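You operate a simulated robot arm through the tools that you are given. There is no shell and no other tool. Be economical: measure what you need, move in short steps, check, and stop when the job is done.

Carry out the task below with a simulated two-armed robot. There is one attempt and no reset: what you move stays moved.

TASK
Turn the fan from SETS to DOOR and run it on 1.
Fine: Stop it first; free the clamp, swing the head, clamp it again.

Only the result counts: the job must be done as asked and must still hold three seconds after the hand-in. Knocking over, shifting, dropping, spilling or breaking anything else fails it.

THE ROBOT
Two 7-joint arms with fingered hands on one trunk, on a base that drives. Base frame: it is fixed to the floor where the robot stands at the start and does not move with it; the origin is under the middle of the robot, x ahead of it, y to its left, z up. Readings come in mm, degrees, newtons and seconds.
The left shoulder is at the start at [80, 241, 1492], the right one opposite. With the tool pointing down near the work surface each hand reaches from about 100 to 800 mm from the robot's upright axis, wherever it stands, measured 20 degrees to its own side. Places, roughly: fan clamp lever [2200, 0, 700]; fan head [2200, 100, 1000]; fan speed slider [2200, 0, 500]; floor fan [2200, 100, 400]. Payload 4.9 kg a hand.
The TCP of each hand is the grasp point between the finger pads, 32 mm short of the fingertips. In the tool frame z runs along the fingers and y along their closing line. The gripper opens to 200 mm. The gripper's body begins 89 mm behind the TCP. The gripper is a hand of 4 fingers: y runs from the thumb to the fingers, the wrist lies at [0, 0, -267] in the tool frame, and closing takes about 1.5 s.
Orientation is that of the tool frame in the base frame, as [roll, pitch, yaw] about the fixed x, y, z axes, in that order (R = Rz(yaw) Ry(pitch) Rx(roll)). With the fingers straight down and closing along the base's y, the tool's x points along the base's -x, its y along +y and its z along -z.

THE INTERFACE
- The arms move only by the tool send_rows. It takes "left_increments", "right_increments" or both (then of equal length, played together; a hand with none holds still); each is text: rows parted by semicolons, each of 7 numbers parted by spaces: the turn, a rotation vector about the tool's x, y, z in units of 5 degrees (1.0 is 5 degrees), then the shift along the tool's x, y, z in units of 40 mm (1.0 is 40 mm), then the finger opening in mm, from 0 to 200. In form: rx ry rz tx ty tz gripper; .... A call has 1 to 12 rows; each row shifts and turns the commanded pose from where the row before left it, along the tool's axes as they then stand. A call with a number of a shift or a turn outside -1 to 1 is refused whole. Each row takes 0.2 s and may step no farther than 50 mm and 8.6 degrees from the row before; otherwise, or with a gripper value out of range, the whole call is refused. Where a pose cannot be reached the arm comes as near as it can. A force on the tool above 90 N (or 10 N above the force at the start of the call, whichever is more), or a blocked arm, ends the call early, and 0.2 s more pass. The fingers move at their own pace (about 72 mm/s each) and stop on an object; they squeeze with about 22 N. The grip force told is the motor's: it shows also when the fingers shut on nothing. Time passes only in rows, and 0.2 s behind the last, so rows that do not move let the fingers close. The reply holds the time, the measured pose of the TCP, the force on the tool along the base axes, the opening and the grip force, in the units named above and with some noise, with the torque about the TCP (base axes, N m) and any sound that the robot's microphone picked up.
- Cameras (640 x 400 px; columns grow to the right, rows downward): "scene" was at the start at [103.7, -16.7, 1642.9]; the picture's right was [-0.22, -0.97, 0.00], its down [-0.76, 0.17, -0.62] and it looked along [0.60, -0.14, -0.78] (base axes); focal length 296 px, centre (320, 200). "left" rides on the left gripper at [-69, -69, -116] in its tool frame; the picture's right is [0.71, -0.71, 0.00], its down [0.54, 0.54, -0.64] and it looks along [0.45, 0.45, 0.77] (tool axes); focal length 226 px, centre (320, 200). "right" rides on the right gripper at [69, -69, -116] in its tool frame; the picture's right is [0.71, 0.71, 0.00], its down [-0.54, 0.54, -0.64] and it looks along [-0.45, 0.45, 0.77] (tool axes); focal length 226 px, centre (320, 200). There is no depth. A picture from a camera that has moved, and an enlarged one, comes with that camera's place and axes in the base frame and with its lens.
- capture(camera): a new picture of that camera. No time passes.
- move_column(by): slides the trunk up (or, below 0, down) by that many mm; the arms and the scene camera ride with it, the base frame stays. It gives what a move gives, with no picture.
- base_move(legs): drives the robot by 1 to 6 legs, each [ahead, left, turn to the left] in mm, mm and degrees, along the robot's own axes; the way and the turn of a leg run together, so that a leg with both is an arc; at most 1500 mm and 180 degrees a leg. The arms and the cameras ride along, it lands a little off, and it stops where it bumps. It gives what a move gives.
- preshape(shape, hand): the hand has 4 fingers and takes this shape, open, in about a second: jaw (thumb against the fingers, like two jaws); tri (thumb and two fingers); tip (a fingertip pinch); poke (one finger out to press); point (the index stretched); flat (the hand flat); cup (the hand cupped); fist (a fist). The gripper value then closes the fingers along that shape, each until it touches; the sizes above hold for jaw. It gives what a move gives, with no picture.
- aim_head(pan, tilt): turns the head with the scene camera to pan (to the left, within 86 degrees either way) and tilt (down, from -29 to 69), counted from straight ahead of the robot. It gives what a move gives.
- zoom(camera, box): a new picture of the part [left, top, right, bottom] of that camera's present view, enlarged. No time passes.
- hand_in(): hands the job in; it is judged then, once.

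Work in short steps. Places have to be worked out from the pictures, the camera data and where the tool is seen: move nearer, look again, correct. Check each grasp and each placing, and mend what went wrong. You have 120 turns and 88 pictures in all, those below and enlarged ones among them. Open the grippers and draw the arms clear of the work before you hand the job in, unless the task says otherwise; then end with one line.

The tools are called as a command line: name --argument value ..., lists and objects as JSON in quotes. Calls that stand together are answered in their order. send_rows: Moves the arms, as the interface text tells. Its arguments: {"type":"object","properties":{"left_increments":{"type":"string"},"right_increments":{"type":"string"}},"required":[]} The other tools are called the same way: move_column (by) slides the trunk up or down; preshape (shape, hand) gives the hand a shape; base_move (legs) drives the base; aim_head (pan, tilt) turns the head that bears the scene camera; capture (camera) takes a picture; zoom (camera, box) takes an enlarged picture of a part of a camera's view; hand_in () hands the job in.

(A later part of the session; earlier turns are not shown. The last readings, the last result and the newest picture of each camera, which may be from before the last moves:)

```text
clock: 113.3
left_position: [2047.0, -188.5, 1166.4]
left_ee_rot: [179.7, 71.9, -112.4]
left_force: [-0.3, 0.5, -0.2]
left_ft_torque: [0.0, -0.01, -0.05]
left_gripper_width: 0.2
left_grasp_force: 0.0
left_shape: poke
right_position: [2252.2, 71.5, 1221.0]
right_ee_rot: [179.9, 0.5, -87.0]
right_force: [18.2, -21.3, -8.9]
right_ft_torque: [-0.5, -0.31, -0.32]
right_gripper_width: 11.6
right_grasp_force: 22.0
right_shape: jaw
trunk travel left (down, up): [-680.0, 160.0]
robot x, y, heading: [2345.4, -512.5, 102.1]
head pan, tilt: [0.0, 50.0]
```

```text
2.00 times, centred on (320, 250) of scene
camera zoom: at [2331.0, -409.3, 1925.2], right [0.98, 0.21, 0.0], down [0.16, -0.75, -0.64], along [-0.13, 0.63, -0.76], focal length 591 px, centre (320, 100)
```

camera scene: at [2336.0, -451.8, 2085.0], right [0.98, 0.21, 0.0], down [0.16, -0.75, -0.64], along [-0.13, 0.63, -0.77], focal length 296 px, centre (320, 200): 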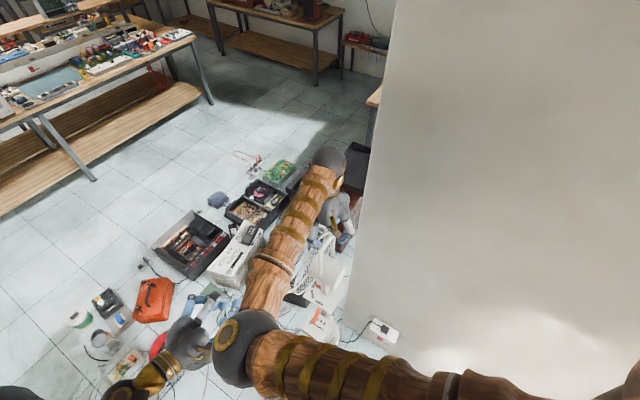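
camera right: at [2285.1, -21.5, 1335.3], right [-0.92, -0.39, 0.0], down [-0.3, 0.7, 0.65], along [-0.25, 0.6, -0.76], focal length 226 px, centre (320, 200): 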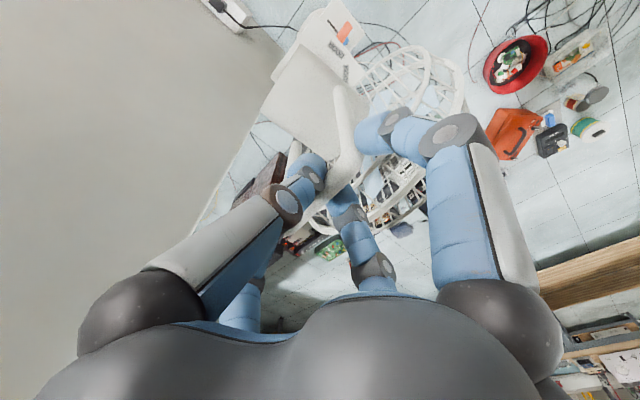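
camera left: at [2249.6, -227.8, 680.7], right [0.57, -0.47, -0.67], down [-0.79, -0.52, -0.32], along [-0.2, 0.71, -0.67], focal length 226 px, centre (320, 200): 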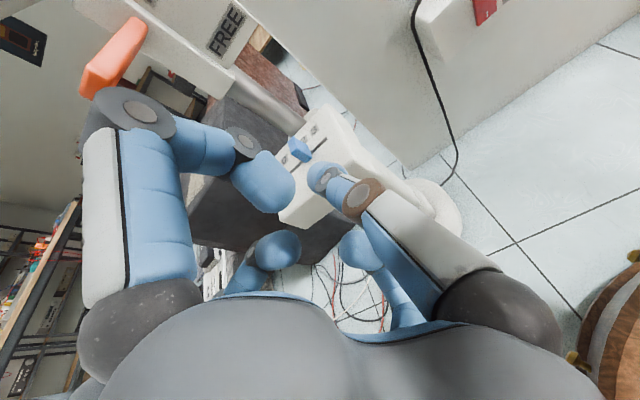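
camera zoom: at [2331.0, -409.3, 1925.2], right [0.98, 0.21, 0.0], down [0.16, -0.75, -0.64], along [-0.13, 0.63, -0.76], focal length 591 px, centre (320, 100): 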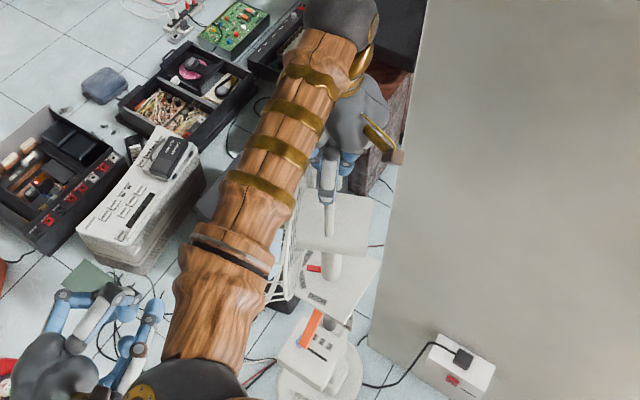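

The head turns with it. I trim a few mm to relieve the 28 N side force and turn another 30°.

send_rows --right_increments "0 0 0 0.17 -0.13 0.05 0; 0 0 -1 0 0 0 0; 0 0 -1 0 0 0 0; 0 0 -1 0 0 0 0; 0 0 -1 0 0 0 0; 0 0 -1 0 0 0 0; 0 0 -1 0 0 0 0"

zoom --camera "scene" --box '[240, 150, 400, 350]'

```text
clock: 114.9
left_position: [2049.2, -184.6, 1166.6]
left_ee_rot: [179.8, 71.8, -112.4]
left_force: [-0.5, 0.5, 0.3]
left_ft_torque: [-0.01, 0.01, 0.0]
left_gripper_width: 0.0
left_grasp_force: 0.0
left_shape: poke
right_position: [2257.3, 70.2, 1217.9]
right_ee_rot: [-179.8, 0.4, -57.1]
right_force: [22.0, 19.2, 26.4]
right_ft_torque: [0.82, -0.01, -0.71]
right_gripper_width: 11.7
right_grasp_force: 22.5
right_shape: jaw
trunk travel left (down, up): [-680.0, 160.0]
robot x, y, heading: [2347.8, -508.8, 102.0]
head pan, tilt: [0.0, 50.0]
```

```text
2.00 times, centred on (320, 250) of scene
camera zoom: at [2332.4, -403.8, 1925.2], right [0.98, 0.21, 0.0], down [0.16, -0.75, -0.64], along [-0.14, 0.63, -0.77], focal length 591 px, centre (320, 100)
```

zoom: 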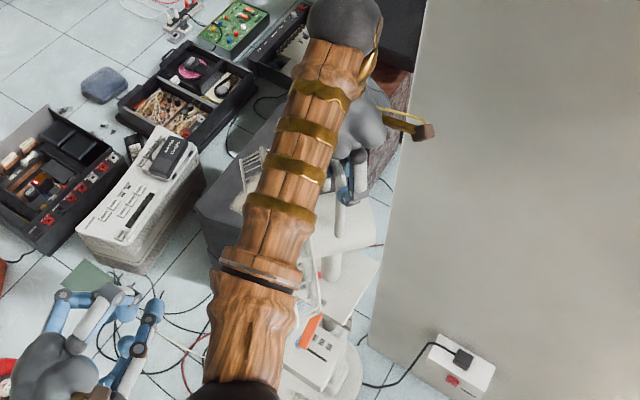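

send_rows --right_increments "0 0 0 0 -0.15 -0.12 0; 0 0 -1 0 0 0 0; 0 0 -1 0 0 0 0; 0 0 -1 0 0 0 0; 0 0 -1 0 0 0 0; 0 0 -1 0 0 0 0; 0 0 0 0 0 0 0"

zoom --camera "scene" --box '[270, 210, 370, 330]'

```text
clock: 116.5
left_position: [2048.0, -180.5, 1165.8]
left_ee_rot: [-179.9, 71.6, -112.0]
left_force: [0.3, 0.5, -0.3]
left_ft_torque: [0.01, 0.0, 0.03]
left_gripper_width: 0.1
left_grasp_force: 0.1
left_shape: poke
right_position: [2262.3, 76.7, 1218.6]
right_ee_rot: [180.0, 0.1, -32.1]
right_force: [23.8, 15.2, -27.3]
right_ft_torque: [0.36, -0.3, -0.63]
right_gripper_width: 10.8
right_grasp_force: 22.2
right_shape: jaw
trunk travel left (down, up): [-680.0, 160.0]
robot x, y, heading: [2350.0, -508.2, 102.1]
head pan, tilt: [0.0, 50.0]
```

```text
3.33 times, centred on (320, 270) of scene
camera zoom: at [2331.4, -398.4, 1924.6], right [0.98, 0.21, 0.0], down [0.16, -0.75, -0.64], along [-0.13, 0.63, -0.77], focal length 985 px, centre (320, -33)
```

zoom: 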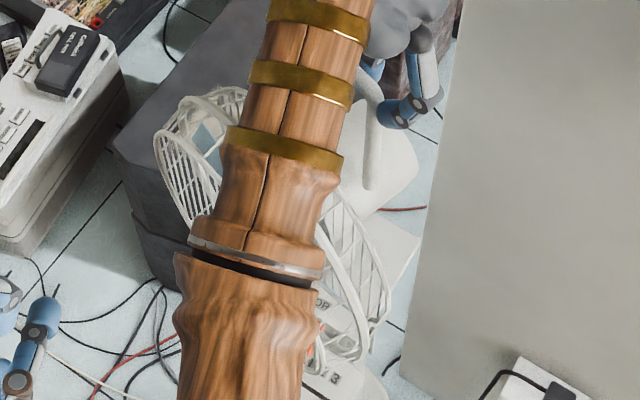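

Turned 80°. I trim toward the true arc (axis ≈ (2252,83)) and finish the last 10°.

send_rows --right_increments "0 0 0 0.04 -0.16 0.08 0; 0 0 -1 0 0 0 0; 0 0 -1 0 0 0 0; 0 0 0 0 0 0 0"

capture --camera "left"

```text
clock: 117.5
left_position: [2045.7, -182.5, 1165.5]
left_ee_rot: [-179.8, 71.7, -111.8]
left_force: [-0.3, 0.2, -0.7]
left_ft_torque: [0.01, 0.01, -0.01]
left_gripper_width: 0.0
left_grasp_force: 0.1
left_shape: poke
right_position: [2264.1, 79.2, 1218.2]
right_ee_rot: [-179.8, 0.2, -22.1]
right_force: [13.0, 18.2, -6.2]
right_ft_torque: [0.46, 0.13, -0.53]
right_gripper_width: 11.0
right_grasp_force: 22.3
right_shape: jaw
trunk travel left (down, up): [-680.0, 160.0]
robot x, y, heading: [2350.0, -510.3, 101.8]
head pan, tilt: [0.0, 50.0]
```

```text
28 pictures are left
camera left: at [2075.9, -290.4, 1267.1], right [0.57, -0.47, -0.67], down [-0.79, -0.52, -0.31], along [-0.2, 0.71, -0.67], focal length 226 px, centre (320, 200)
```

left: 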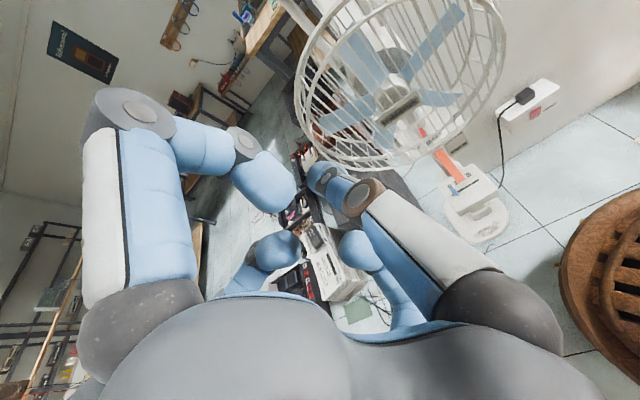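

zoom --camera "left" --box '[370, 90, 490, 190]'

```text
4.00 times, centred on (430, 140) of left
camera zoom: at [2075.9, -290.4, 1267.1], right [0.57, -0.47, -0.67], down [-0.79, -0.52, -0.31], along [-0.2, 0.71, -0.67], focal length 904 px, centre (-120, 440)
```

zoom: 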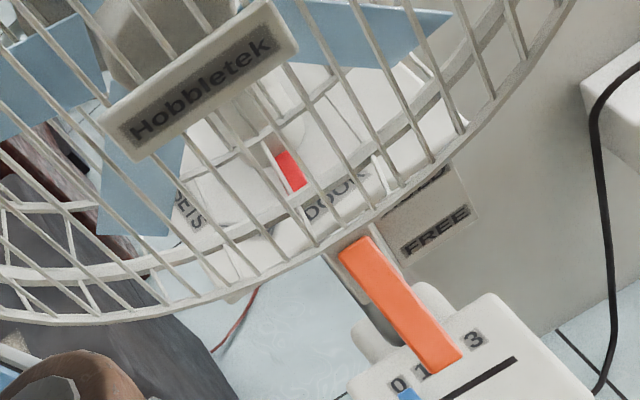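

The pointer nears DOOR but may be a little short; I enlarge to judge its angle.

zoom --camera "left" --box '[405, 115, 469, 155]'

```text
10.00 times, centred on (437, 135) of left
camera zoom: at [2075.9, -290.4, 1267.1], right [0.57, -0.47, -0.67], down [-0.79, -0.52, -0.31], along [-0.2, 0.71, -0.67], focal length 2261 px, centre (-850, 850)
```

zoom: 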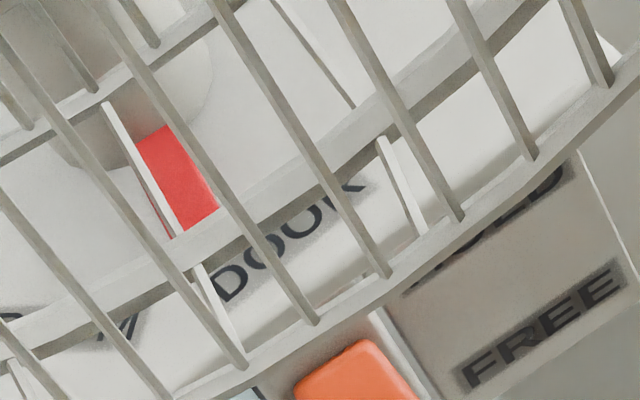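

Measured from the affine of the labels, the pointer is ~10° short (grip slipped a bit). I turn the hand 11° more.

send_rows --right_increments "0 0 0 0.03 -0.12 0 0; 0 0 -1 0 0 0 0; 0 0 -1.0 0 0 0 0; 0 0 -0.2 0 0 0 0; 0 0 0 0 0 0 0"

zoom --camera "left" --box '[405, 115, 469, 155]'

```text
clock: 118.7
left_position: [2046.2, -182.3, 1166.2]
left_ee_rot: [-179.9, 71.8, -111.9]
left_force: [-1.2, 0.4, -1.0]
left_ft_torque: [0.01, -0.02, 0.01]
left_gripper_width: 0.0
left_grasp_force: 0.0
left_shape: poke
right_position: [2266.1, 78.1, 1218.0]
right_ee_rot: [-179.1, 0.4, -11.4]
right_force: [13.3, 47.4, 48.6]
right_ft_torque: [1.34, 0.91, -0.87]
right_gripper_width: 11.4
right_grasp_force: 22.6
right_shape: jaw
right hand out of reach, approached as far as the arm can: row 3
trunk travel left (down, up): [-680.0, 160.0]
robot x, y, heading: [2348.3, -511.6, 101.7]
head pan, tilt: [0.0, 50.0]
```

```text
10.00 times, centred on (437, 135) of left
camera zoom: at [2077.1, -289.8, 1267.8], right [0.57, -0.47, -0.67], down [-0.8, -0.52, -0.31], along [-0.2, 0.71, -0.67], focal length 2261 px, centre (-850, 850)
```

zoom: 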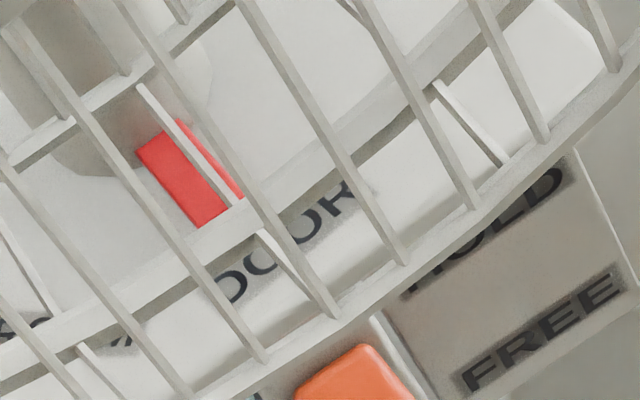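

The pointer now is within a few degrees of DOOR, but the hand pulls 47 N. I trim toward the fan and up to relieve.

send_rows --right_increments "0 0 0 -0.02 -0.15 -0.12 0; 0 0 0 0 0 0 0"

```text
clock: 119.3
left_position: [2047.3, -182.3, 1165.6]
left_ee_rot: [180.0, 71.6, -112.2]
left_force: [0.1, 0.2, 0.6]
left_ft_torque: [-0.03, 0.03, -0.01]
left_gripper_width: 0.0
left_grasp_force: 0.1
left_shape: poke
right_position: [2264.9, 77.9, 1216.6]
right_ee_rot: [-179.2, 0.4, -11.3]
right_force: [18.5, 47.2, 37.9]
right_ft_torque: [1.21, 0.68, -0.91]
right_gripper_width: 11.8
right_grasp_force: 22.6
right_shape: jaw
right hand out of reach, approached as far as the arm can: row 1
trunk travel left (down, up): [-680.0, 160.0]
robot x, y, heading: [2346.4, -508.9, 102.0]
head pan, tilt: [0.0, 50.0]
```

The arm is at its reach limit; I drive the base 12 mm forward instead to relieve the pull.

base_move --legs '[[12, 0, 0]]'

send_rows --right_increments "0 0 -0.6 0 0 0 0; 0 0 0 0 0 0 0"

zoom --camera "left" --box '[405, 105, 469, 145]'

```text
clock: 120.1
left_position: [2045.9, -173.5, 1166.2]
left_ee_rot: [179.6, 71.8, -112.5]
left_force: [-0.2, 0.1, 0.2]
left_ft_torque: [0.01, 0.0, -0.03]
left_gripper_width: 0.1
left_grasp_force: 0.1
left_shape: poke
right_position: [2264.5, 83.5, 1216.7]
right_ee_rot: [-179.7, 0.1, -11.3]
right_force: [34.2, 8.9, 15.2]
right_ft_torque: [-0.01, -0.5, -0.42]
right_gripper_width: 11.3
right_grasp_force: 21.7
right_shape: jaw
trunk travel left (down, up): [-680.0, 160.0]
robot x, y, heading: [2346.1, -500.9, 101.8]
head pan, tilt: [0.0, 50.0]
```

```text
clock: 120.7
left_position: [2049.2, -172.9, 1167.5]
left_ee_rot: [179.3, 71.8, -112.7]
left_force: [0.2, -0.5, 0.4]
left_ft_torque: [0.01, 0.0, 0.0]
left_gripper_width: 0.0
left_grasp_force: 0.1
left_shape: poke
right_position: [2263.8, 82.3, 1211.9]
right_ee_rot: [-179.1, 0.1, -9.0]
right_force: [39.1, 26.5, 62.1]
right_ft_torque: [0.27, -0.4, -0.76]
right_gripper_width: 12.4
right_grasp_force: 21.7
right_shape: jaw
right hand out of reach, approached as far as the arm can: row 1
trunk travel left (down, up): [-680.0, 160.0]
robot x, y, heading: [2346.1, -498.0, 101.9]
head pan, tilt: [0.0, 50.0]
```

```text
10.00 times, centred on (437, 125) of left
camera zoom: at [2079.7, -280.9, 1269.2], right [0.57, -0.47, -0.67], down [-0.8, -0.52, -0.31], along [-0.2, 0.71, -0.67], focal length 2261 px, centre (-850, 950)
```

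zoom: 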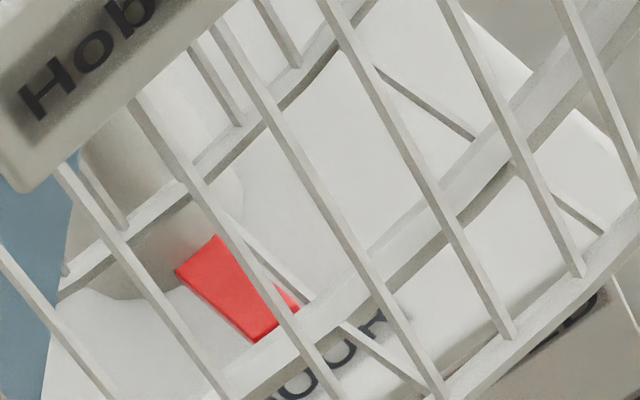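

The pointer now points at the middle of DOOR. I release the handle (opening 80) and lift off with the column.

send_rows --right_increments "0 0 0 0 0 0 80; 0 0 0 0 0 0 80; 0 0 0 0 0 0 80; 0 0 0 0 0 0 80; 0 0 0 0 0 0 80"

move_column --by 120

```text
clock: 121.9
left_position: [2041.9, -172.7, 1164.7]
left_ee_rot: [-179.9, 71.8, -111.7]
left_force: [0.3, 0.7, -1.2]
left_ft_torque: [0.0, -0.04, -0.03]
left_gripper_width: 0.1
left_grasp_force: 0.1
left_shape: poke
right_position: [2254.0, 80.8, 1207.4]
right_ee_rot: [-179.7, -0.1, -8.3]
right_force: [15.6, 12.7, 8.9]
right_ft_torque: [0.12, 0.04, -0.96]
right_gripper_width: 78.7
right_grasp_force: 0.2
right_shape: jaw
trunk travel left (down, up): [-680.0, 160.0]
robot x, y, heading: [2344.7, -499.3, 102.2]
head pan, tilt: [0.0, 50.0]
```

```text
clock: 123.4
left_position: [2042.9, -174.3, 1285.6]
left_ee_rot: [-179.7, 71.9, -111.8]
left_force: [0.3, 0.1, 0.6]
left_ft_torque: [0.02, -0.01, -0.01]
left_gripper_width: 0.0
left_grasp_force: 0.1
left_shape: poke
right_position: [2253.3, 79.4, 1329.3]
right_ee_rot: [-179.5, -0.2, -8.6]
right_force: [-0.4, -0.2, -0.1]
right_ft_torque: [0.01, 0.03, -0.03]
right_gripper_width: 79.7
right_grasp_force: 0.0
right_shape: jaw
trunk travel left (down, up): [-800.0, 40.0]
robot x, y, heading: [2343.7, -500.2, 101.9]
head pan, tilt: [0.0, 50.0]
```

Clear above the handle. I move the right hand aside to the right rear.

send_rows --right_increments "0 0 0 1 0.5 0 80; 0 0 0 1 0.5 0 80; 0 0 0 1 0.5 0 80; 0 0 0 1 0.5 0 80; 0 0 0 1 0.5 0 80; 0 0 0 1 0.5 0 80; 0 0 0 1 0.5 0 80; 0 0 0 1 0.5 0 80"

send_rows --right_increments "0 0 1 0 0 0 60; 0 0 1 0 0 0 60; 0 0 1 0 0 0 60; 0 0 1 0 0 0 60; 0 0 1 0 0 0 60; 0 0 1 0 0 0 60; 0 0 1 0 0 0 60; 0 0 1 0 0 0 60; 0 0 1 0 0 0 60; 0 0 1 0 0 0 60; 0 0 1 0 0 0 60; 0 0 1 0 0 0 60"

capture --camera "scene"

```text
clock: 125.2
left_position: [2042.5, -174.5, 1285.6]
left_ee_rot: [-179.8, 71.9, -111.7]
left_force: [0.3, -0.2, -0.6]
left_ft_torque: [-0.03, -0.02, -0.01]
left_gripper_width: 0.0
left_grasp_force: 0.0
left_shape: poke
right_position: [2425.3, -78.6, 1244.6]
right_ee_rot: [-179.1, -0.1, -8.5]
right_force: [0.6, 0.1, -1.1]
right_ft_torque: [-0.02, -0.01, -0.02]
right_gripper_width: 79.9
right_grasp_force: 0.0
right_shape: jaw
right hand out of reach, approached as far as the arm can: row 1, 2, 3, 4, 5, 6, 7, 8
trunk travel left (down, up): [-800.0, 40.0]
robot x, y, heading: [2344.3, -498.5, 101.8]
head pan, tilt: [0.0, 50.0]
```

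```text
clock: 127.8
left_position: [2041.6, -174.2, 1286.1]
left_ee_rot: [-179.9, 71.9, -111.8]
left_force: [-0.4, 0.5, 0.5]
left_ft_torque: [0.02, 0.03, 0.03]
left_gripper_width: 0.3
left_grasp_force: 0.0
left_shape: poke
right_position: [2423.6, -75.7, 1243.3]
right_ee_rot: [-179.5, 0.4, -68.4]
right_force: [0.4, 0.9, -0.2]
right_ft_torque: [0.02, -0.05, -0.02]
right_gripper_width: 60.5
right_grasp_force: 0.1
right_shape: jaw
trunk travel left (down, up): [-800.0, 40.0]
robot x, y, heading: [2345.3, -498.1, 101.9]
head pan, tilt: [0.0, 50.0]
```

```text
23 pictures are left
camera scene: at [2324.0, -393.8, 2045.0], right [0.98, 0.21, 0.0], down [0.16, -0.75, -0.64], along [-0.13, 0.63, -0.77], focal length 296 px, centre (320, 200)
```

scene: 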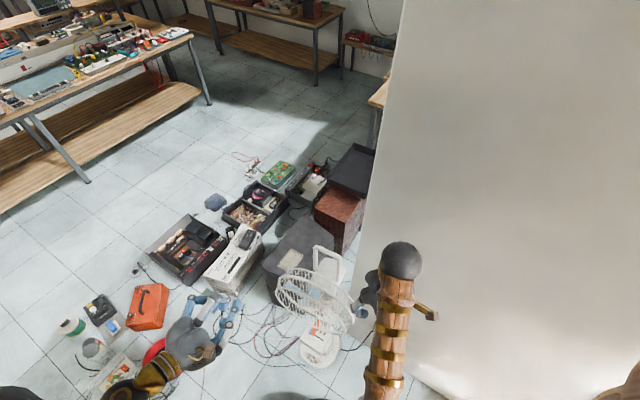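

Fan head stands facing me; the right hand did not touch it. I shift the hand further right/back, then zoom on the head.

send_rows --right_increments "0 0 0 0.85 -0.65 0 60; 0 0 0 0.85 -0.65 0 60; 0 0 0 0.85 -0.65 0 60"

zoom --camera "scene" --box '[260, 230, 370, 370]'

```text
clock: 128.8
left_position: [2039.7, -165.0, 1281.3]
left_ee_rot: [-179.0, 71.5, -111.1]
left_force: [0.6, 0.2, 0.1]
left_ft_torque: [-0.01, -0.03, -0.04]
left_gripper_width: 0.2
left_grasp_force: 0.1
left_shape: poke
right_position: [2565.6, -70.6, 1268.7]
right_ee_rot: [-174.9, 5.6, -69.9]
right_force: [-0.1, -0.3, 0.8]
right_ft_torque: [0.02, 0.0, -0.01]
right_gripper_width: 60.1
right_grasp_force: 0.0
right_shape: jaw
trunk travel left (down, up): [-800.0, 40.0]
robot x, y, heading: [2344.1, -498.3, 101.9]
head pan, tilt: [0.0, 50.0]
stopped in row 3 (right hand): the arm was blocked; the commanded pose is now the measured one
```

```text
2.86 times, centred on (315, 300) of scene
camera zoom: at [2322.5, -378.1, 2042.9], right [0.98, 0.21, 0.0], down [0.16, -0.75, -0.64], along [-0.13, 0.62, -0.77], focal length 844 px, centre (334, -86)
```

zoom: 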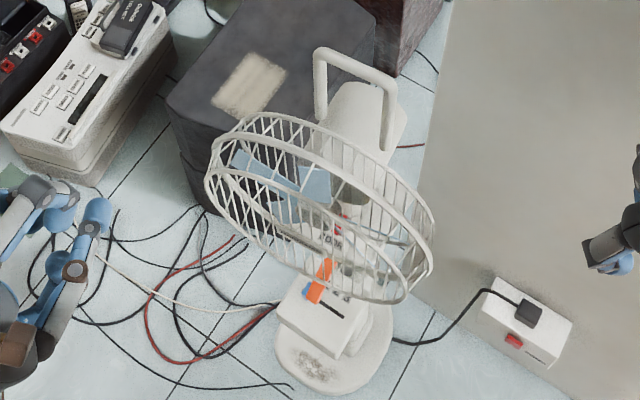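

Handle bar direction gives the head facing ≈251°, on DOOR. I relieve the right arm slightly, then lower the column for the lever.

send_rows --right_increments "0 0 0 -0.5 0.4 0 60; 0 0 0 0 0.3 0 60; 0 0 0 0 0 0 60"

```text
clock: 129.6
left_position: [2038.8, -169.3, 1282.9]
left_ee_rot: [-179.0, 71.7, -111.1]
left_force: [0.2, 0.8, -0.4]
left_ft_torque: [0.03, 0.03, 0.01]
left_gripper_width: 0.1
left_grasp_force: 0.0
left_shape: poke
right_position: [2531.2, -67.6, 1271.5]
right_ee_rot: [-174.9, 5.7, -69.9]
right_force: [0.1, 0.6, 0.5]
right_ft_torque: [-0.02, -0.01, 0.02]
right_gripper_width: 60.0
right_grasp_force: 0.0
right_shape: jaw
trunk travel left (down, up): [-800.0, 40.0]
robot x, y, heading: [2345.9, -497.8, 101.9]
head pan, tilt: [0.0, 50.0]
```

I lower the column 600 mm, pitch the left finger slightly upward, and bring it to a spot in front of and below the lever tip.

move_column --by -600

send_rows --left_increments "0 -1 0 0 0 0 0; 0 -1 0 0 0 0 0; 0 -1 0 0 0 0 0; 0 -1 0 0 0 0 0; 0 -1 0 0 0 0 0; 0 0 0 0.57 -0.64 0.44 0; 0 0 0 0.57 -0.64 0.44 0; 0 0 0 0.57 -0.64 0.44 0; 0 0 0 0.57 -0.64 0.44 0"

aim_head --pan 5 --tilt 50

capture --camera "left"

zoom --camera "scene" --box '[240, 150, 400, 330]'

```text
refused: -600 is not a number from -400 to 400
```

```text
clock: 131.3
left_position: [2161.2, -157.5, 1232.7]
left_ee_rot: [-0.1, 82.2, 57.9]
left_force: [-0.8, 0.0, -0.8]
left_ft_torque: [0.01, 0.0, 0.0]
left_gripper_width: 0.0
left_grasp_force: 0.0
left_shape: poke
right_position: [2520.4, -66.5, 1281.5]
right_ee_rot: [-173.4, 6.7, -69.5]
right_force: [-0.4, 0.0, 0.7]
right_ft_torque: [-0.01, 0.04, 0.02]
right_gripper_width: 60.2
right_grasp_force: 0.0
right_shape: jaw
trunk travel left (down, up): [-800.0, 40.0]
robot x, y, heading: [2345.0, -498.2, 102.0]
head pan, tilt: [0.0, 50.0]
stopped in row 8 (left hand): the arm was blocked; the commanded pose is now the measured one
```

```text
clock: 132.0
left_position: [2160.2, -158.4, 1230.8]
left_ee_rot: [-2.6, 82.3, 55.5]
left_force: [-0.1, -0.8, 2.0]
left_ft_torque: [0.0, 0.0, 0.01]
left_gripper_width: 0.0
left_grasp_force: 0.1
left_shape: poke
right_position: [2519.4, -65.9, 1283.1]
right_ee_rot: [-173.3, 6.5, -69.6]
right_force: [0.3, 0.4, 0.3]
right_ft_torque: [0.01, -0.02, 0.01]
right_gripper_width: 60.0
right_grasp_force: 0.0
right_shape: jaw
trunk travel left (down, up): [-800.0, 40.0]
robot x, y, heading: [2349.2, -497.1, 102.0]
head pan, tilt: [5.0, 50.0]
```

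```text
21 pictures are left
camera left: at [2153.5, -300.2, 1284.7], right [0.65, -0.3, -0.7], down [-0.76, -0.19, -0.63], along [0.05, 0.94, -0.35], focal length 226 px, centre (320, 200)
```

left: 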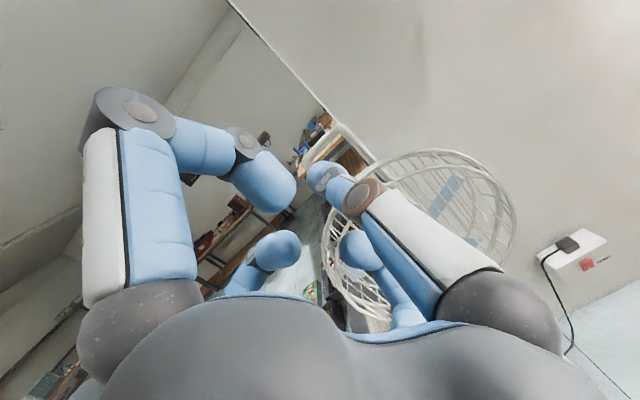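

```text
2.22 times, centred on (320, 240) of scene
camera zoom: at [2288.9, -400.1, 2044.2], right [0.96, 0.29, 0.02], down [0.23, -0.73, -0.64], along [-0.18, 0.62, -0.77], focal length 657 px, centre (320, 111)
```

zoom: 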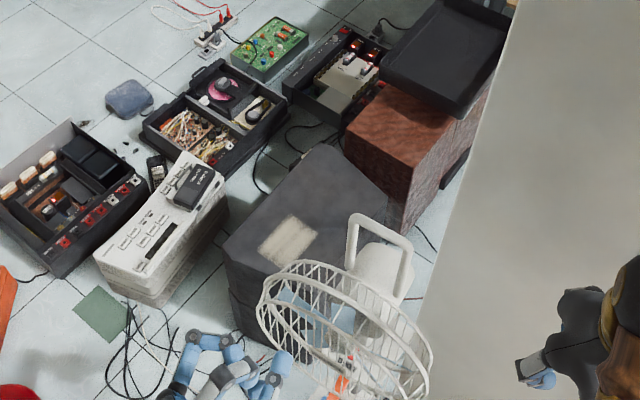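

The column call was refused (max 400), so the left hand moved at the wrong height and its arm got blocked by my own body, with no tool force. I reverse that shift, then lower the column in two steps.

send_rows --left_increments "0 0 0 0 0.64 -0.6 0; -0.5 0 0 0 0.64 -0.6 0; -0.5 0 0 0 0.64 -0.6 0; -0.5 0 0 0 0.5 -0.3 0; -0.5 0 0 0 0 0 0"

move_column --by -300

```text
clock: 133.2
left_position: [2091.2, -196.1, 1210.8]
left_ee_rot: [-24.6, 82.7, 33.5]
left_force: [0.5, 0.1, -0.2]
left_ft_torque: [0.03, -0.03, -0.03]
left_gripper_width: 0.1
left_grasp_force: 0.1
left_shape: poke
right_position: [2521.2, -64.6, 1282.1]
right_ee_rot: [-173.2, 6.8, -69.6]
right_force: [0.1, 0.5, -1.0]
right_ft_torque: [-0.06, 0.0, -0.01]
right_gripper_width: 60.0
right_grasp_force: 0.0
right_shape: jaw
trunk travel left (down, up): [-800.0, 40.0]
robot x, y, heading: [2349.9, -502.9, 101.9]
head pan, tilt: [5.0, 50.0]
stopped in row 5 (left hand): the arm was blocked; the commanded pose is now the measured one
```

```text
clock: 136.2
left_position: [2087.7, -191.3, 910.4]
left_ee_rot: [-24.5, 82.4, 33.8]
left_force: [0.0, 0.8, -0.1]
left_ft_torque: [-0.05, 0.02, 0.0]
left_gripper_width: 0.0
left_grasp_force: 0.0
left_shape: poke
right_position: [2520.2, -60.7, 982.8]
right_ee_rot: [-173.0, 6.5, -69.4]
right_force: [-1.1, -0.5, 0.0]
right_ft_torque: [0.0, 0.04, 0.02]
right_gripper_width: 60.5
right_grasp_force: 0.1
right_shape: jaw
trunk travel left (down, up): [-500.0, 340.0]
robot x, y, heading: [2346.6, -498.1, 101.9]
head pan, tilt: [5.0, 50.0]
```

The arms are cramped after moving nearer; I drive back 62 mm to the earlier stance and lower the column the rest.

base_move --legs '[[-62, 0, 0]]'

move_column --by -300

```text
clock: 137.1
left_position: [2100.9, -251.7, 911.4]
left_ee_rot: [-24.0, 82.6, 34.3]
left_force: [-1.0, 0.7, -0.7]
left_ft_torque: [0.01, -0.02, 0.02]
left_gripper_width: 0.0
left_grasp_force: 0.0
left_shape: poke
right_position: [2533.6, -122.5, 982.9]
right_ee_rot: [-173.0, 6.6, -69.5]
right_force: [0.6, 0.4, -0.8]
right_ft_torque: [0.0, 0.01, -0.01]
right_gripper_width: 59.7
right_grasp_force: 0.0
right_shape: jaw
trunk travel left (down, up): [-500.0, 340.0]
robot x, y, heading: [2361.1, -559.9, 101.8]
head pan, tilt: [5.0, 50.0]
```

```text
clock: 140.1
left_position: [2108.7, -251.2, 612.4]
left_ee_rot: [-25.0, 82.4, 32.5]
left_force: [-0.6, 0.8, 0.0]
left_ft_torque: [-0.03, 0.05, -0.02]
left_gripper_width: 0.0
left_grasp_force: 0.1
left_shape: poke
right_position: [2536.9, -121.1, 682.6]
right_ee_rot: [-172.9, 6.4, -69.6]
right_force: [-0.2, 0.1, 0.5]
right_ft_torque: [-0.02, 0.03, -0.01]
right_gripper_width: 60.1
right_grasp_force: 0.1
right_shape: jaw
trunk travel left (down, up): [-200.0, 640.0]
robot x, y, heading: [2357.5, -556.9, 102.0]
head pan, tilt: [5.0, 50.0]
```

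send_rows --left_increments "0 0 0 0 0 0.8 0; 0 0 0 0.3 0.3 0.8 0; 0 0 0 0.3 0.3 0.8 0; 0 0 0 0.35 0.35 0.65 0"

capture --camera "left"

zoom --camera "scene" --box '[260, 170, 400, 300]'

```text
clock: 141.1
left_position: [2157.2, -136.8, 586.4]
left_ee_rot: [-27.3, 81.8, 28.9]
left_force: [-1.4, 0.7, -0.1]
left_ft_torque: [0.04, 0.0, 0.0]
left_gripper_width: 0.0
left_grasp_force: 0.1
left_shape: poke
right_position: [2537.7, -125.1, 691.0]
right_ee_rot: [-172.4, 7.4, -69.4]
right_force: [-0.1, -0.8, -0.1]
right_ft_torque: [-0.03, 0.02, 0.01]
right_gripper_width: 60.2
right_grasp_force: 0.0
right_shape: jaw
trunk travel left (down, up): [-200.0, 640.0]
robot x, y, heading: [2360.0, -555.7, 101.9]
head pan, tilt: [5.0, 50.0]
```

```text
19 pictures are left
camera left: at [2142.1, -276.8, 643.6], right [0.67, -0.35, -0.65], down [-0.73, -0.19, -0.65], along [0.1, 0.92, -0.38], focal length 226 px, centre (320, 200)
```

left: 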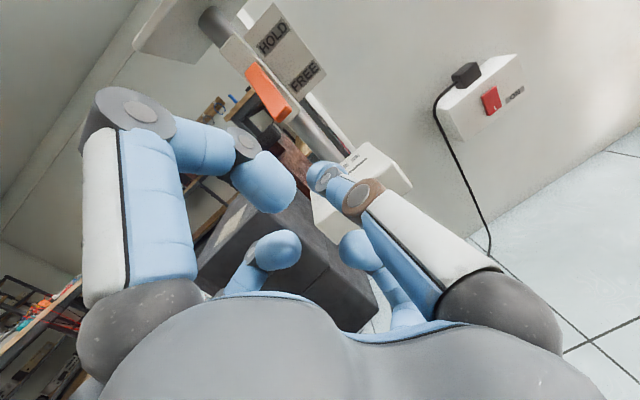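

```text
3.08 times, centred on (330, 235) of scene
camera zoom: at [2299.9, -471.6, 1445.2], right [0.96, 0.29, 0.03], down [0.24, -0.73, -0.65], along [-0.17, 0.62, -0.76], focal length 909 px, centre (289, 92)
```

zoom: 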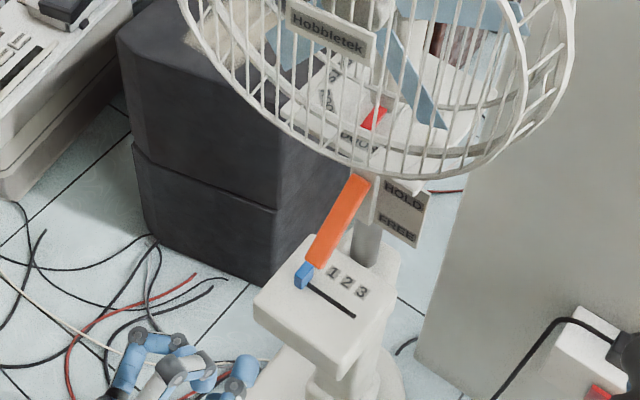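

Lever tip triangulates to (2212,-15,640); I slide the finger 109 mm forward beneath it.

send_rows --left_increments "0 0 0 0 0.18 0.9 0; 0 0 0 0 0.18 0.9 0; 0 0 0 0 0.18 0.9 0; 0 0 0 -0.3 0 0 0"

zoom --camera "left" --box '[200, 60, 440, 210]'

```text
clock: 142.1
left_position: [2183.0, -22.0, 612.8]
left_ee_rot: [-18.3, 83.2, 40.1]
left_force: [-0.6, -0.4, -0.2]
left_ft_torque: [0.03, -0.01, 0.04]
left_gripper_width: 0.1
left_grasp_force: 0.0
left_shape: poke
right_position: [2548.0, -121.8, 678.7]
right_ee_rot: [-174.0, 6.8, -69.6]
right_force: [-0.5, 0.2, 0.1]
right_ft_torque: [0.01, -0.05, 0.0]
right_gripper_width: 59.9
right_grasp_force: 0.1
right_shape: jaw
trunk travel left (down, up): [-200.0, 640.0]
robot x, y, heading: [2359.5, -557.4, 102.1]
head pan, tilt: [5.0, 50.0]
```

```text
2.67 times, centred on (320, 135) of left
camera zoom: at [2175.1, -161.5, 670.8], right [0.66, -0.32, -0.68], down [-0.75, -0.22, -0.63], along [0.05, 0.92, -0.38], focal length 603 px, centre (320, 373)
```

zoom: 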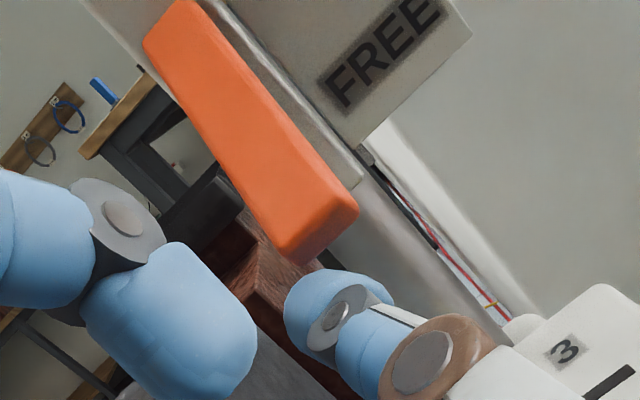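

The finger is under the lever but ~20 mm to the -u side; I shift it over and lift.

send_rows --left_increments "0 0 0 0 -0.5 0.05 0; 0 0 0 -0.4 0 0.05 0; 0 0 0 -0.4 0 0.05 0; 0 0 0 -0.4 0 0.05 0"

zoom --camera "left" --box '[200, 60, 440, 210]'

```text
clock: 143.3
left_position: [2183.4, -2.8, 676.2]
left_ee_rot: [-1.7, 83.0, 57.0]
left_force: [-0.6, -0.7, 0.6]
left_ft_torque: [-0.08, 0.06, 0.04]
left_gripper_width: 0.2
left_grasp_force: 0.0
left_shape: poke
right_position: [2547.4, -114.0, 677.2]
right_ee_rot: [-174.1, 6.0, -69.7]
right_force: [0.3, -1.7, 0.3]
right_ft_torque: [0.07, 0.03, -0.01]
right_gripper_width: 60.1
right_grasp_force: 0.0
right_shape: jaw
trunk travel left (down, up): [-200.0, 640.0]
robot x, y, heading: [2362.3, -559.3, 101.8]
head pan, tilt: [5.0, 50.0]
stopped in row 4 (left hand): the arm was blocked; the commanded pose is now the measured one
```

```text
2.67 times, centred on (320, 135) of left
camera zoom: at [2177.7, -142.9, 730.4], right [0.65, -0.3, -0.7], down [-0.76, -0.21, -0.62], along [0.04, 0.93, -0.36], focal length 603 px, centre (320, 373)
```

zoom: 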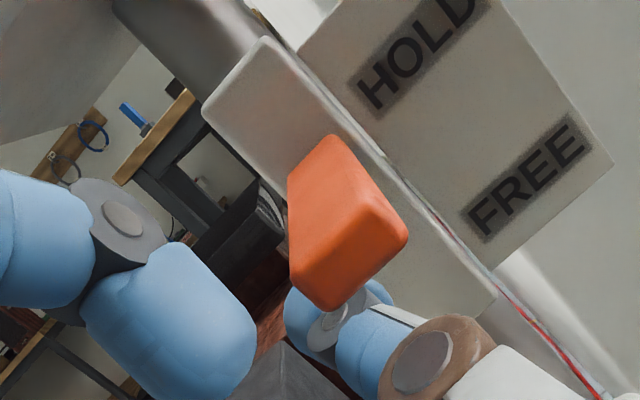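

The lever is almost back to horizontal, but the arm itself is cramped. I lift the finger the rest with the column.

move_column --by 14

zoom --camera "left" --box '[200, 60, 440, 210]'

```text
clock: 144.0
left_position: [2194.2, -19.0, 686.0]
left_ee_rot: [-7.1, 82.9, 50.9]
left_force: [1.7, 8.4, -16.0]
left_ft_torque: [-0.43, 0.24, 0.05]
left_gripper_width: 0.0
left_grasp_force: 0.1
left_shape: poke
right_position: [2546.5, -124.4, 698.1]
right_ee_rot: [-173.7, 6.9, -69.6]
right_force: [-0.5, -0.3, 0.4]
right_ft_torque: [0.04, 0.05, 0.0]
right_gripper_width: 59.9
right_grasp_force: 0.1
right_shape: jaw
trunk travel left (down, up): [-214.0, 626.0]
robot x, y, heading: [2357.9, -563.2, 101.8]
head pan, tilt: [5.0, 50.0]
```

```text
2.67 times, centred on (320, 135) of left
camera zoom: at [2185.4, -159.4, 741.1], right [0.65, -0.31, -0.69], down [-0.75, -0.2, -0.62], along [0.05, 0.93, -0.36], focal length 603 px, centre (320, 373)
```

zoom: 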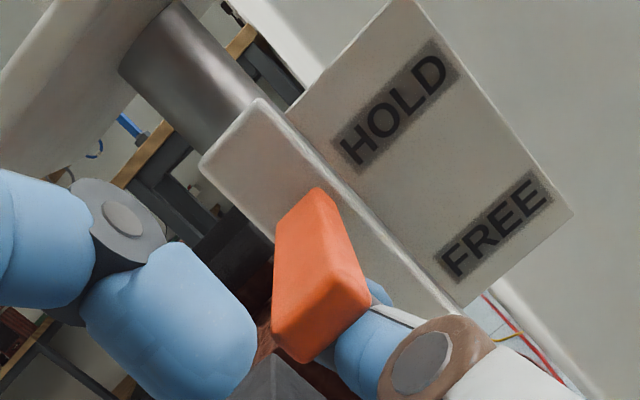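

A 16 N reaction; I press a bit more to be sure it is against the HOLD stop.

move_column --by 12

```text
clock: 144.6
left_position: [2192.1, -18.2, 687.2]
left_ee_rot: [-11.5, 83.5, 46.7]
left_force: [5.6, -3.7, -69.2]
left_ft_torque: [-1.72, 1.34, -0.18]
left_gripper_width: 0.0
left_grasp_force: 0.0
left_shape: poke
right_position: [2544.8, -121.2, 705.2]
right_ee_rot: [-173.6, 6.7, -69.6]
right_force: [0.0, 0.4, -0.5]
right_ft_torque: [0.04, 0.02, -0.02]
right_gripper_width: 60.0
right_grasp_force: 0.0
right_shape: jaw
trunk travel left (down, up): [-226.0, 614.0]
robot x, y, heading: [2360.2, -559.2, 101.8]
head pan, tilt: [5.0, 50.0]
```

69 N with no more motion: it is at the HOLD stop. I lower the finger and withdraw.

move_column --by -36

send_rows --left_increments "0 0 0 0 0 -0.9 0; 0 0 0 0 0 -0.9 0; 0 0 0 0 0 -0.9 0"

zoom --camera "scene" --box '[260, 170, 400, 300]'

```text
clock: 145.4
left_position: [2188.3, -14.6, 664.2]
left_ee_rot: [-6.0, 82.5, 52.4]
left_force: [0.0, 0.3, -0.6]
left_ft_torque: [0.02, 0.01, 0.03]
left_gripper_width: 0.2
left_grasp_force: 0.1
left_shape: poke
right_position: [2546.0, -121.2, 671.8]
right_ee_rot: [-173.6, 6.8, -69.5]
right_force: [-0.2, -0.7, -0.1]
right_ft_torque: [0.01, 0.03, 0.01]
right_gripper_width: 60.0
right_grasp_force: 0.1
right_shape: jaw
trunk travel left (down, up): [-190.0, 650.0]
robot x, y, heading: [2360.4, -559.4, 101.9]
head pan, tilt: [5.0, 50.0]
```

```text
clock: 146.4
left_position: [2113.5, -83.7, 669.6]
left_ee_rot: [9.2, 80.7, 66.8]
left_force: [-0.2, 1.1, 0.3]
left_ft_torque: [-0.06, 0.07, 0.0]
left_gripper_width: 0.0
left_grasp_force: 0.0
left_shape: poke
right_position: [2540.0, -124.1, 676.0]
right_ee_rot: [-172.9, 6.7, -69.6]
right_force: [0.8, -0.5, 1.0]
right_ft_torque: [0.07, 0.05, -0.01]
right_gripper_width: 60.2
right_grasp_force: 0.1
right_shape: jaw
trunk travel left (down, up): [-190.0, 650.0]
robot x, y, heading: [2357.9, -558.3, 101.8]
head pan, tilt: [5.0, 50.0]
stopped in row 3 (left hand): the arm was blocked; the commanded pose is now the measured one
```

```text
3.08 times, centred on (330, 235) of scene
camera zoom: at [2305.3, -459.6, 1436.1], right [0.96, 0.29, 0.02], down [0.24, -0.73, -0.64], along [-0.17, 0.62, -0.77], focal length 909 px, centre (289, 92)
```

zoom: 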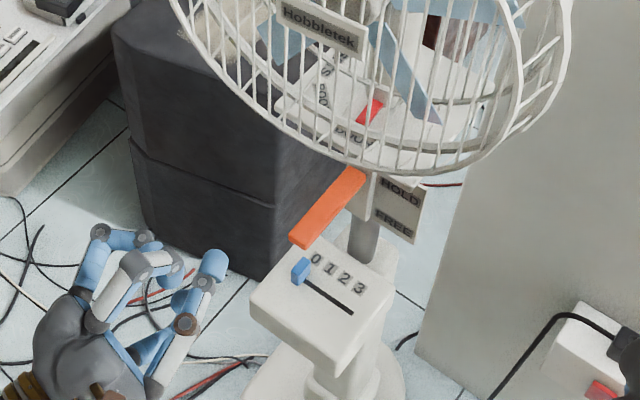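

Lever at HOLD, pointer at DOOR. Now the slider: I restore the finger's earlier downward tilt and heading.

send_rows --left_increments "0 0.9 0 0 0 0 0; 0 0.9 0 0 0 0 0; 0 0.9 0 0 0 0 0; 0 0.9 0 0 0 0 0; 0 0.9 0 0 0 0 0; 0 0.9 0 0 0 0 0; -0.7 0 0 0 0 0 0; -0.7 0 0 0 0 0 0; -0.6 0 0 0 0 0 0"

```text
clock: 148.4
left_position: [2125.6, -87.1, 664.4]
left_ee_rot: [165.6, 70.9, -126.1]
left_force: [-0.5, -0.3, 0.9]
left_ft_torque: [0.0, 0.02, 0.04]
left_gripper_width: 0.3
left_grasp_force: 0.2
left_shape: poke
right_position: [2548.6, -121.2, 669.1]
right_ee_rot: [-173.9, 6.7, -69.7]
right_force: [-0.2, 0.1, 0.0]
right_ft_torque: [0.02, 0.0, -0.03]
right_gripper_width: 60.1
right_grasp_force: 0.1
right_shape: jaw
trunk travel left (down, up): [-190.0, 650.0]
robot x, y, heading: [2361.3, -560.9, 102.1]
head pan, tilt: [5.0, 50.0]
```

send_rows --left_increments "0 0 0 0.79 0.08 0.3 0; 0 0 0 0.79 0.08 0.4 0; 0 0 0 0.79 0.08 0.5 0"

zoom --camera "scene" --box '[280, 220, 380, 295]'

```text
clock: 149.2
left_position: [2118.7, -66.6, 557.0]
left_ee_rot: [165.7, 70.8, -126.0]
left_force: [-0.5, 0.8, 0.5]
left_ft_torque: [0.02, 0.0, 0.02]
left_gripper_width: 0.0
left_grasp_force: 0.1
left_shape: poke
right_position: [2550.3, -121.3, 668.9]
right_ee_rot: [-174.0, 6.9, -69.7]
right_force: [-0.2, 0.4, 1.1]
right_ft_torque: [0.0, -0.05, 0.01]
right_gripper_width: 60.1
right_grasp_force: 0.1
right_shape: jaw
trunk travel left (down, up): [-190.0, 650.0]
robot x, y, heading: [2359.8, -560.3, 102.0]
head pan, tilt: [5.0, 50.0]
```

```text
5.33 times, centred on (330, 258) of scene
camera zoom: at [2330.2, -455.4, 1435.0], right [0.96, 0.29, 0.0], down [0.22, -0.73, -0.64], along [-0.19, 0.61, -0.77], focal length 1576 px, centre (267, -107)
```

zoom: 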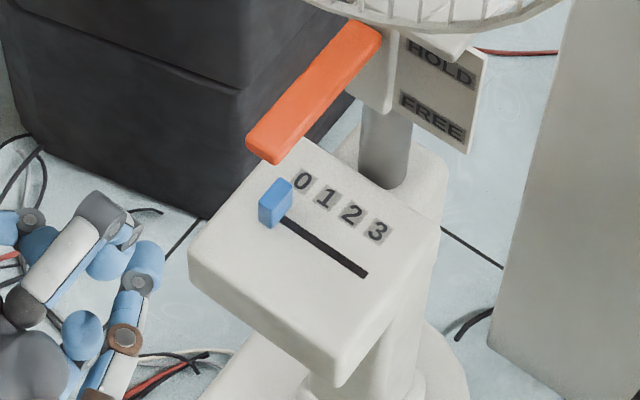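

I advance the tip beside the knob on its -u side, then nudge toward +u.

send_rows --left_increments "0 0 0 -0.22 0 0.87 0; 0 0 0 -0.22 0 0.87 0; 0 0 0 0 -0.3 0 0; 0 0 0 0 -0.3 0 0"

zoom --camera "scene" --box '[280, 220, 380, 295]'

```text
clock: 150.2
left_position: [2165.5, -10.0, 553.5]
left_ee_rot: [165.6, 71.0, -126.2]
left_force: [-1.1, -0.5, 0.5]
left_ft_torque: [0.0, 0.03, 0.01]
left_gripper_width: 0.0
left_grasp_force: 0.0
left_shape: poke
right_position: [2548.9, -121.8, 668.8]
right_ee_rot: [-174.0, 6.9, -69.8]
right_force: [-0.2, -0.2, 0.3]
right_ft_torque: [-0.03, 0.02, 0.01]
right_gripper_width: 60.1
right_grasp_force: 0.0
right_shape: jaw
trunk travel left (down, up): [-190.0, 650.0]
robot x, y, heading: [2355.6, -558.4, 102.2]
head pan, tilt: [5.0, 50.0]
```

```text
5.33 times, centred on (330, 258) of scene
camera zoom: at [2330.7, -456.1, 1435.0], right [0.96, 0.29, 0.0], down [0.22, -0.73, -0.64], along [-0.19, 0.61, -0.77], focal length 1576 px, centre (267, -107)
```

zoom: 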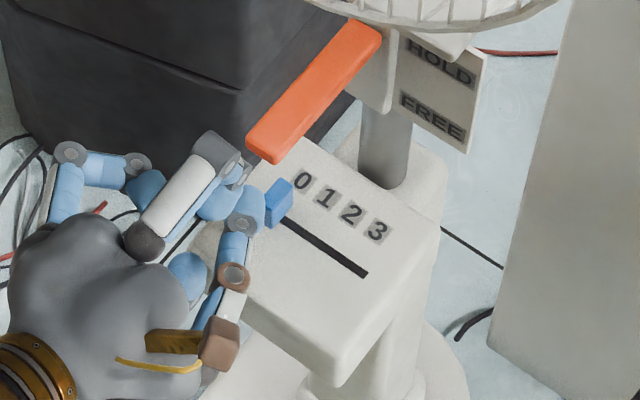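

The finger touches the knob. I push 19 mm toward 1.

send_rows --left_increments "0 0 0 0 -0.24 0 0; 0 0 0 0 -0.24 0 0"

zoom --camera "scene" --box '[280, 220, 380, 295]'

```text
clock: 150.8
left_position: [2183.0, -17.4, 551.4]
left_ee_rot: [165.5, 70.9, -126.4]
left_force: [1.1, 0.0, -0.4]
left_ft_torque: [0.0, 0.03, -0.02]
left_gripper_width: 0.0
left_grasp_force: 0.0
left_shape: poke
right_position: [2549.5, -120.5, 669.7]
right_ee_rot: [-174.0, 6.9, -69.7]
right_force: [0.0, -0.1, -0.4]
right_ft_torque: [-0.02, -0.01, 0.03]
right_gripper_width: 60.1
right_grasp_force: 0.0
right_shape: jaw
trunk travel left (down, up): [-190.0, 650.0]
robot x, y, heading: [2359.8, -558.8, 101.5]
head pan, tilt: [5.0, 50.0]
```

```text
5.33 times, centred on (330, 258) of scene
camera zoom: at [2330.7, -456.1, 1435.0], right [0.96, 0.29, 0.0], down [0.22, -0.73, -0.64], along [-0.19, 0.61, -0.77], focal length 1576 px, centre (267, -107)
```

zoom: 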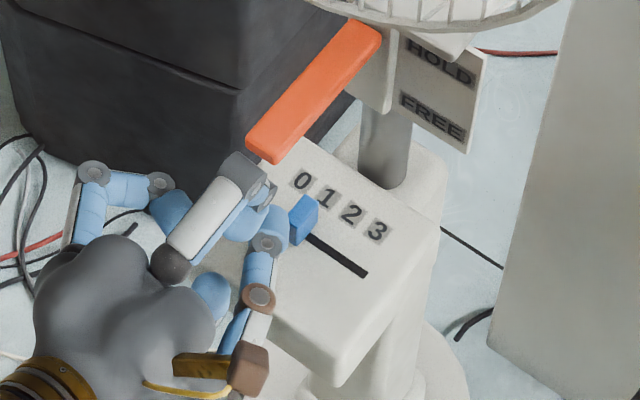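

The knob is at 1 (offset from label matches that at 0). I ease off, withdraw and verify.

send_rows --left_increments "0 0 0 0 0.4 0 0; 0 0 0 0 0.2 -0.7 0; 0 0 0 0 0 -0.9 0; 0 0 0 0 0 -0.9 0; 0 0 0 0 0 -0.9 0"

zoom --camera "scene" --box '[280, 220, 380, 295]'

zoom --camera "scene" --box '[260, 130, 400, 250]'

```text
clock: 152.0
left_position: [2116.8, -129.3, 599.4]
left_ee_rot: [165.5, 71.0, -126.5]
left_force: [-0.2, 0.2, 1.0]
left_ft_torque: [0.04, 0.01, 0.01]
left_gripper_width: 0.0
left_grasp_force: 0.0
left_shape: poke
right_position: [2549.3, -122.3, 669.7]
right_ee_rot: [-174.0, 6.9, -69.6]
right_force: [0.7, -1.1, -0.2]
right_ft_torque: [0.0, -0.02, 0.02]
right_gripper_width: 60.0
right_grasp_force: 0.0
right_shape: jaw
trunk travel left (down, up): [-190.0, 650.0]
robot x, y, heading: [2358.8, -561.0, 101.8]
head pan, tilt: [5.0, 50.0]
```

```text
5.33 times, centred on (330, 258) of scene
camera zoom: at [2330.8, -456.9, 1435.1], right [0.96, 0.29, 0.0], down [0.22, -0.73, -0.64], along [-0.19, 0.62, -0.77], focal length 1576 px, centre (267, -107)
```

zoom: 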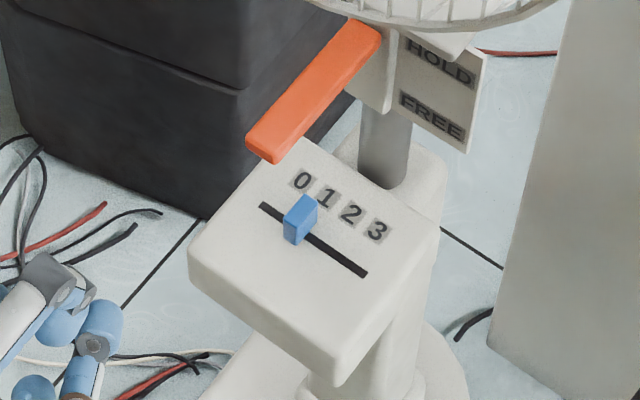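

```text
3.33 times, centred on (330, 190) of scene
camera zoom: at [2330.8, -456.9, 1435.1], right [0.96, 0.29, 0.0], down [0.22, -0.73, -0.64], along [-0.19, 0.62, -0.77], focal length 985 px, centre (287, 233)
```

zoom: 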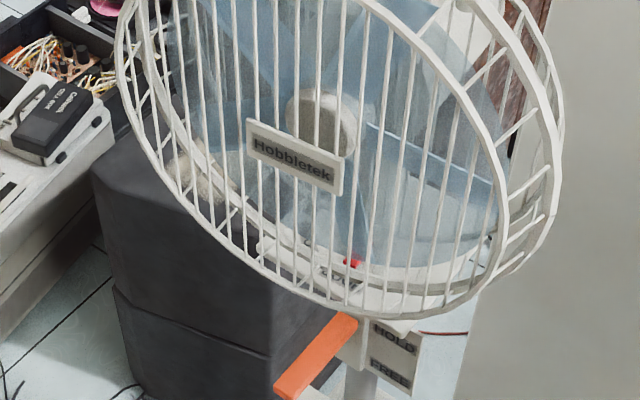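

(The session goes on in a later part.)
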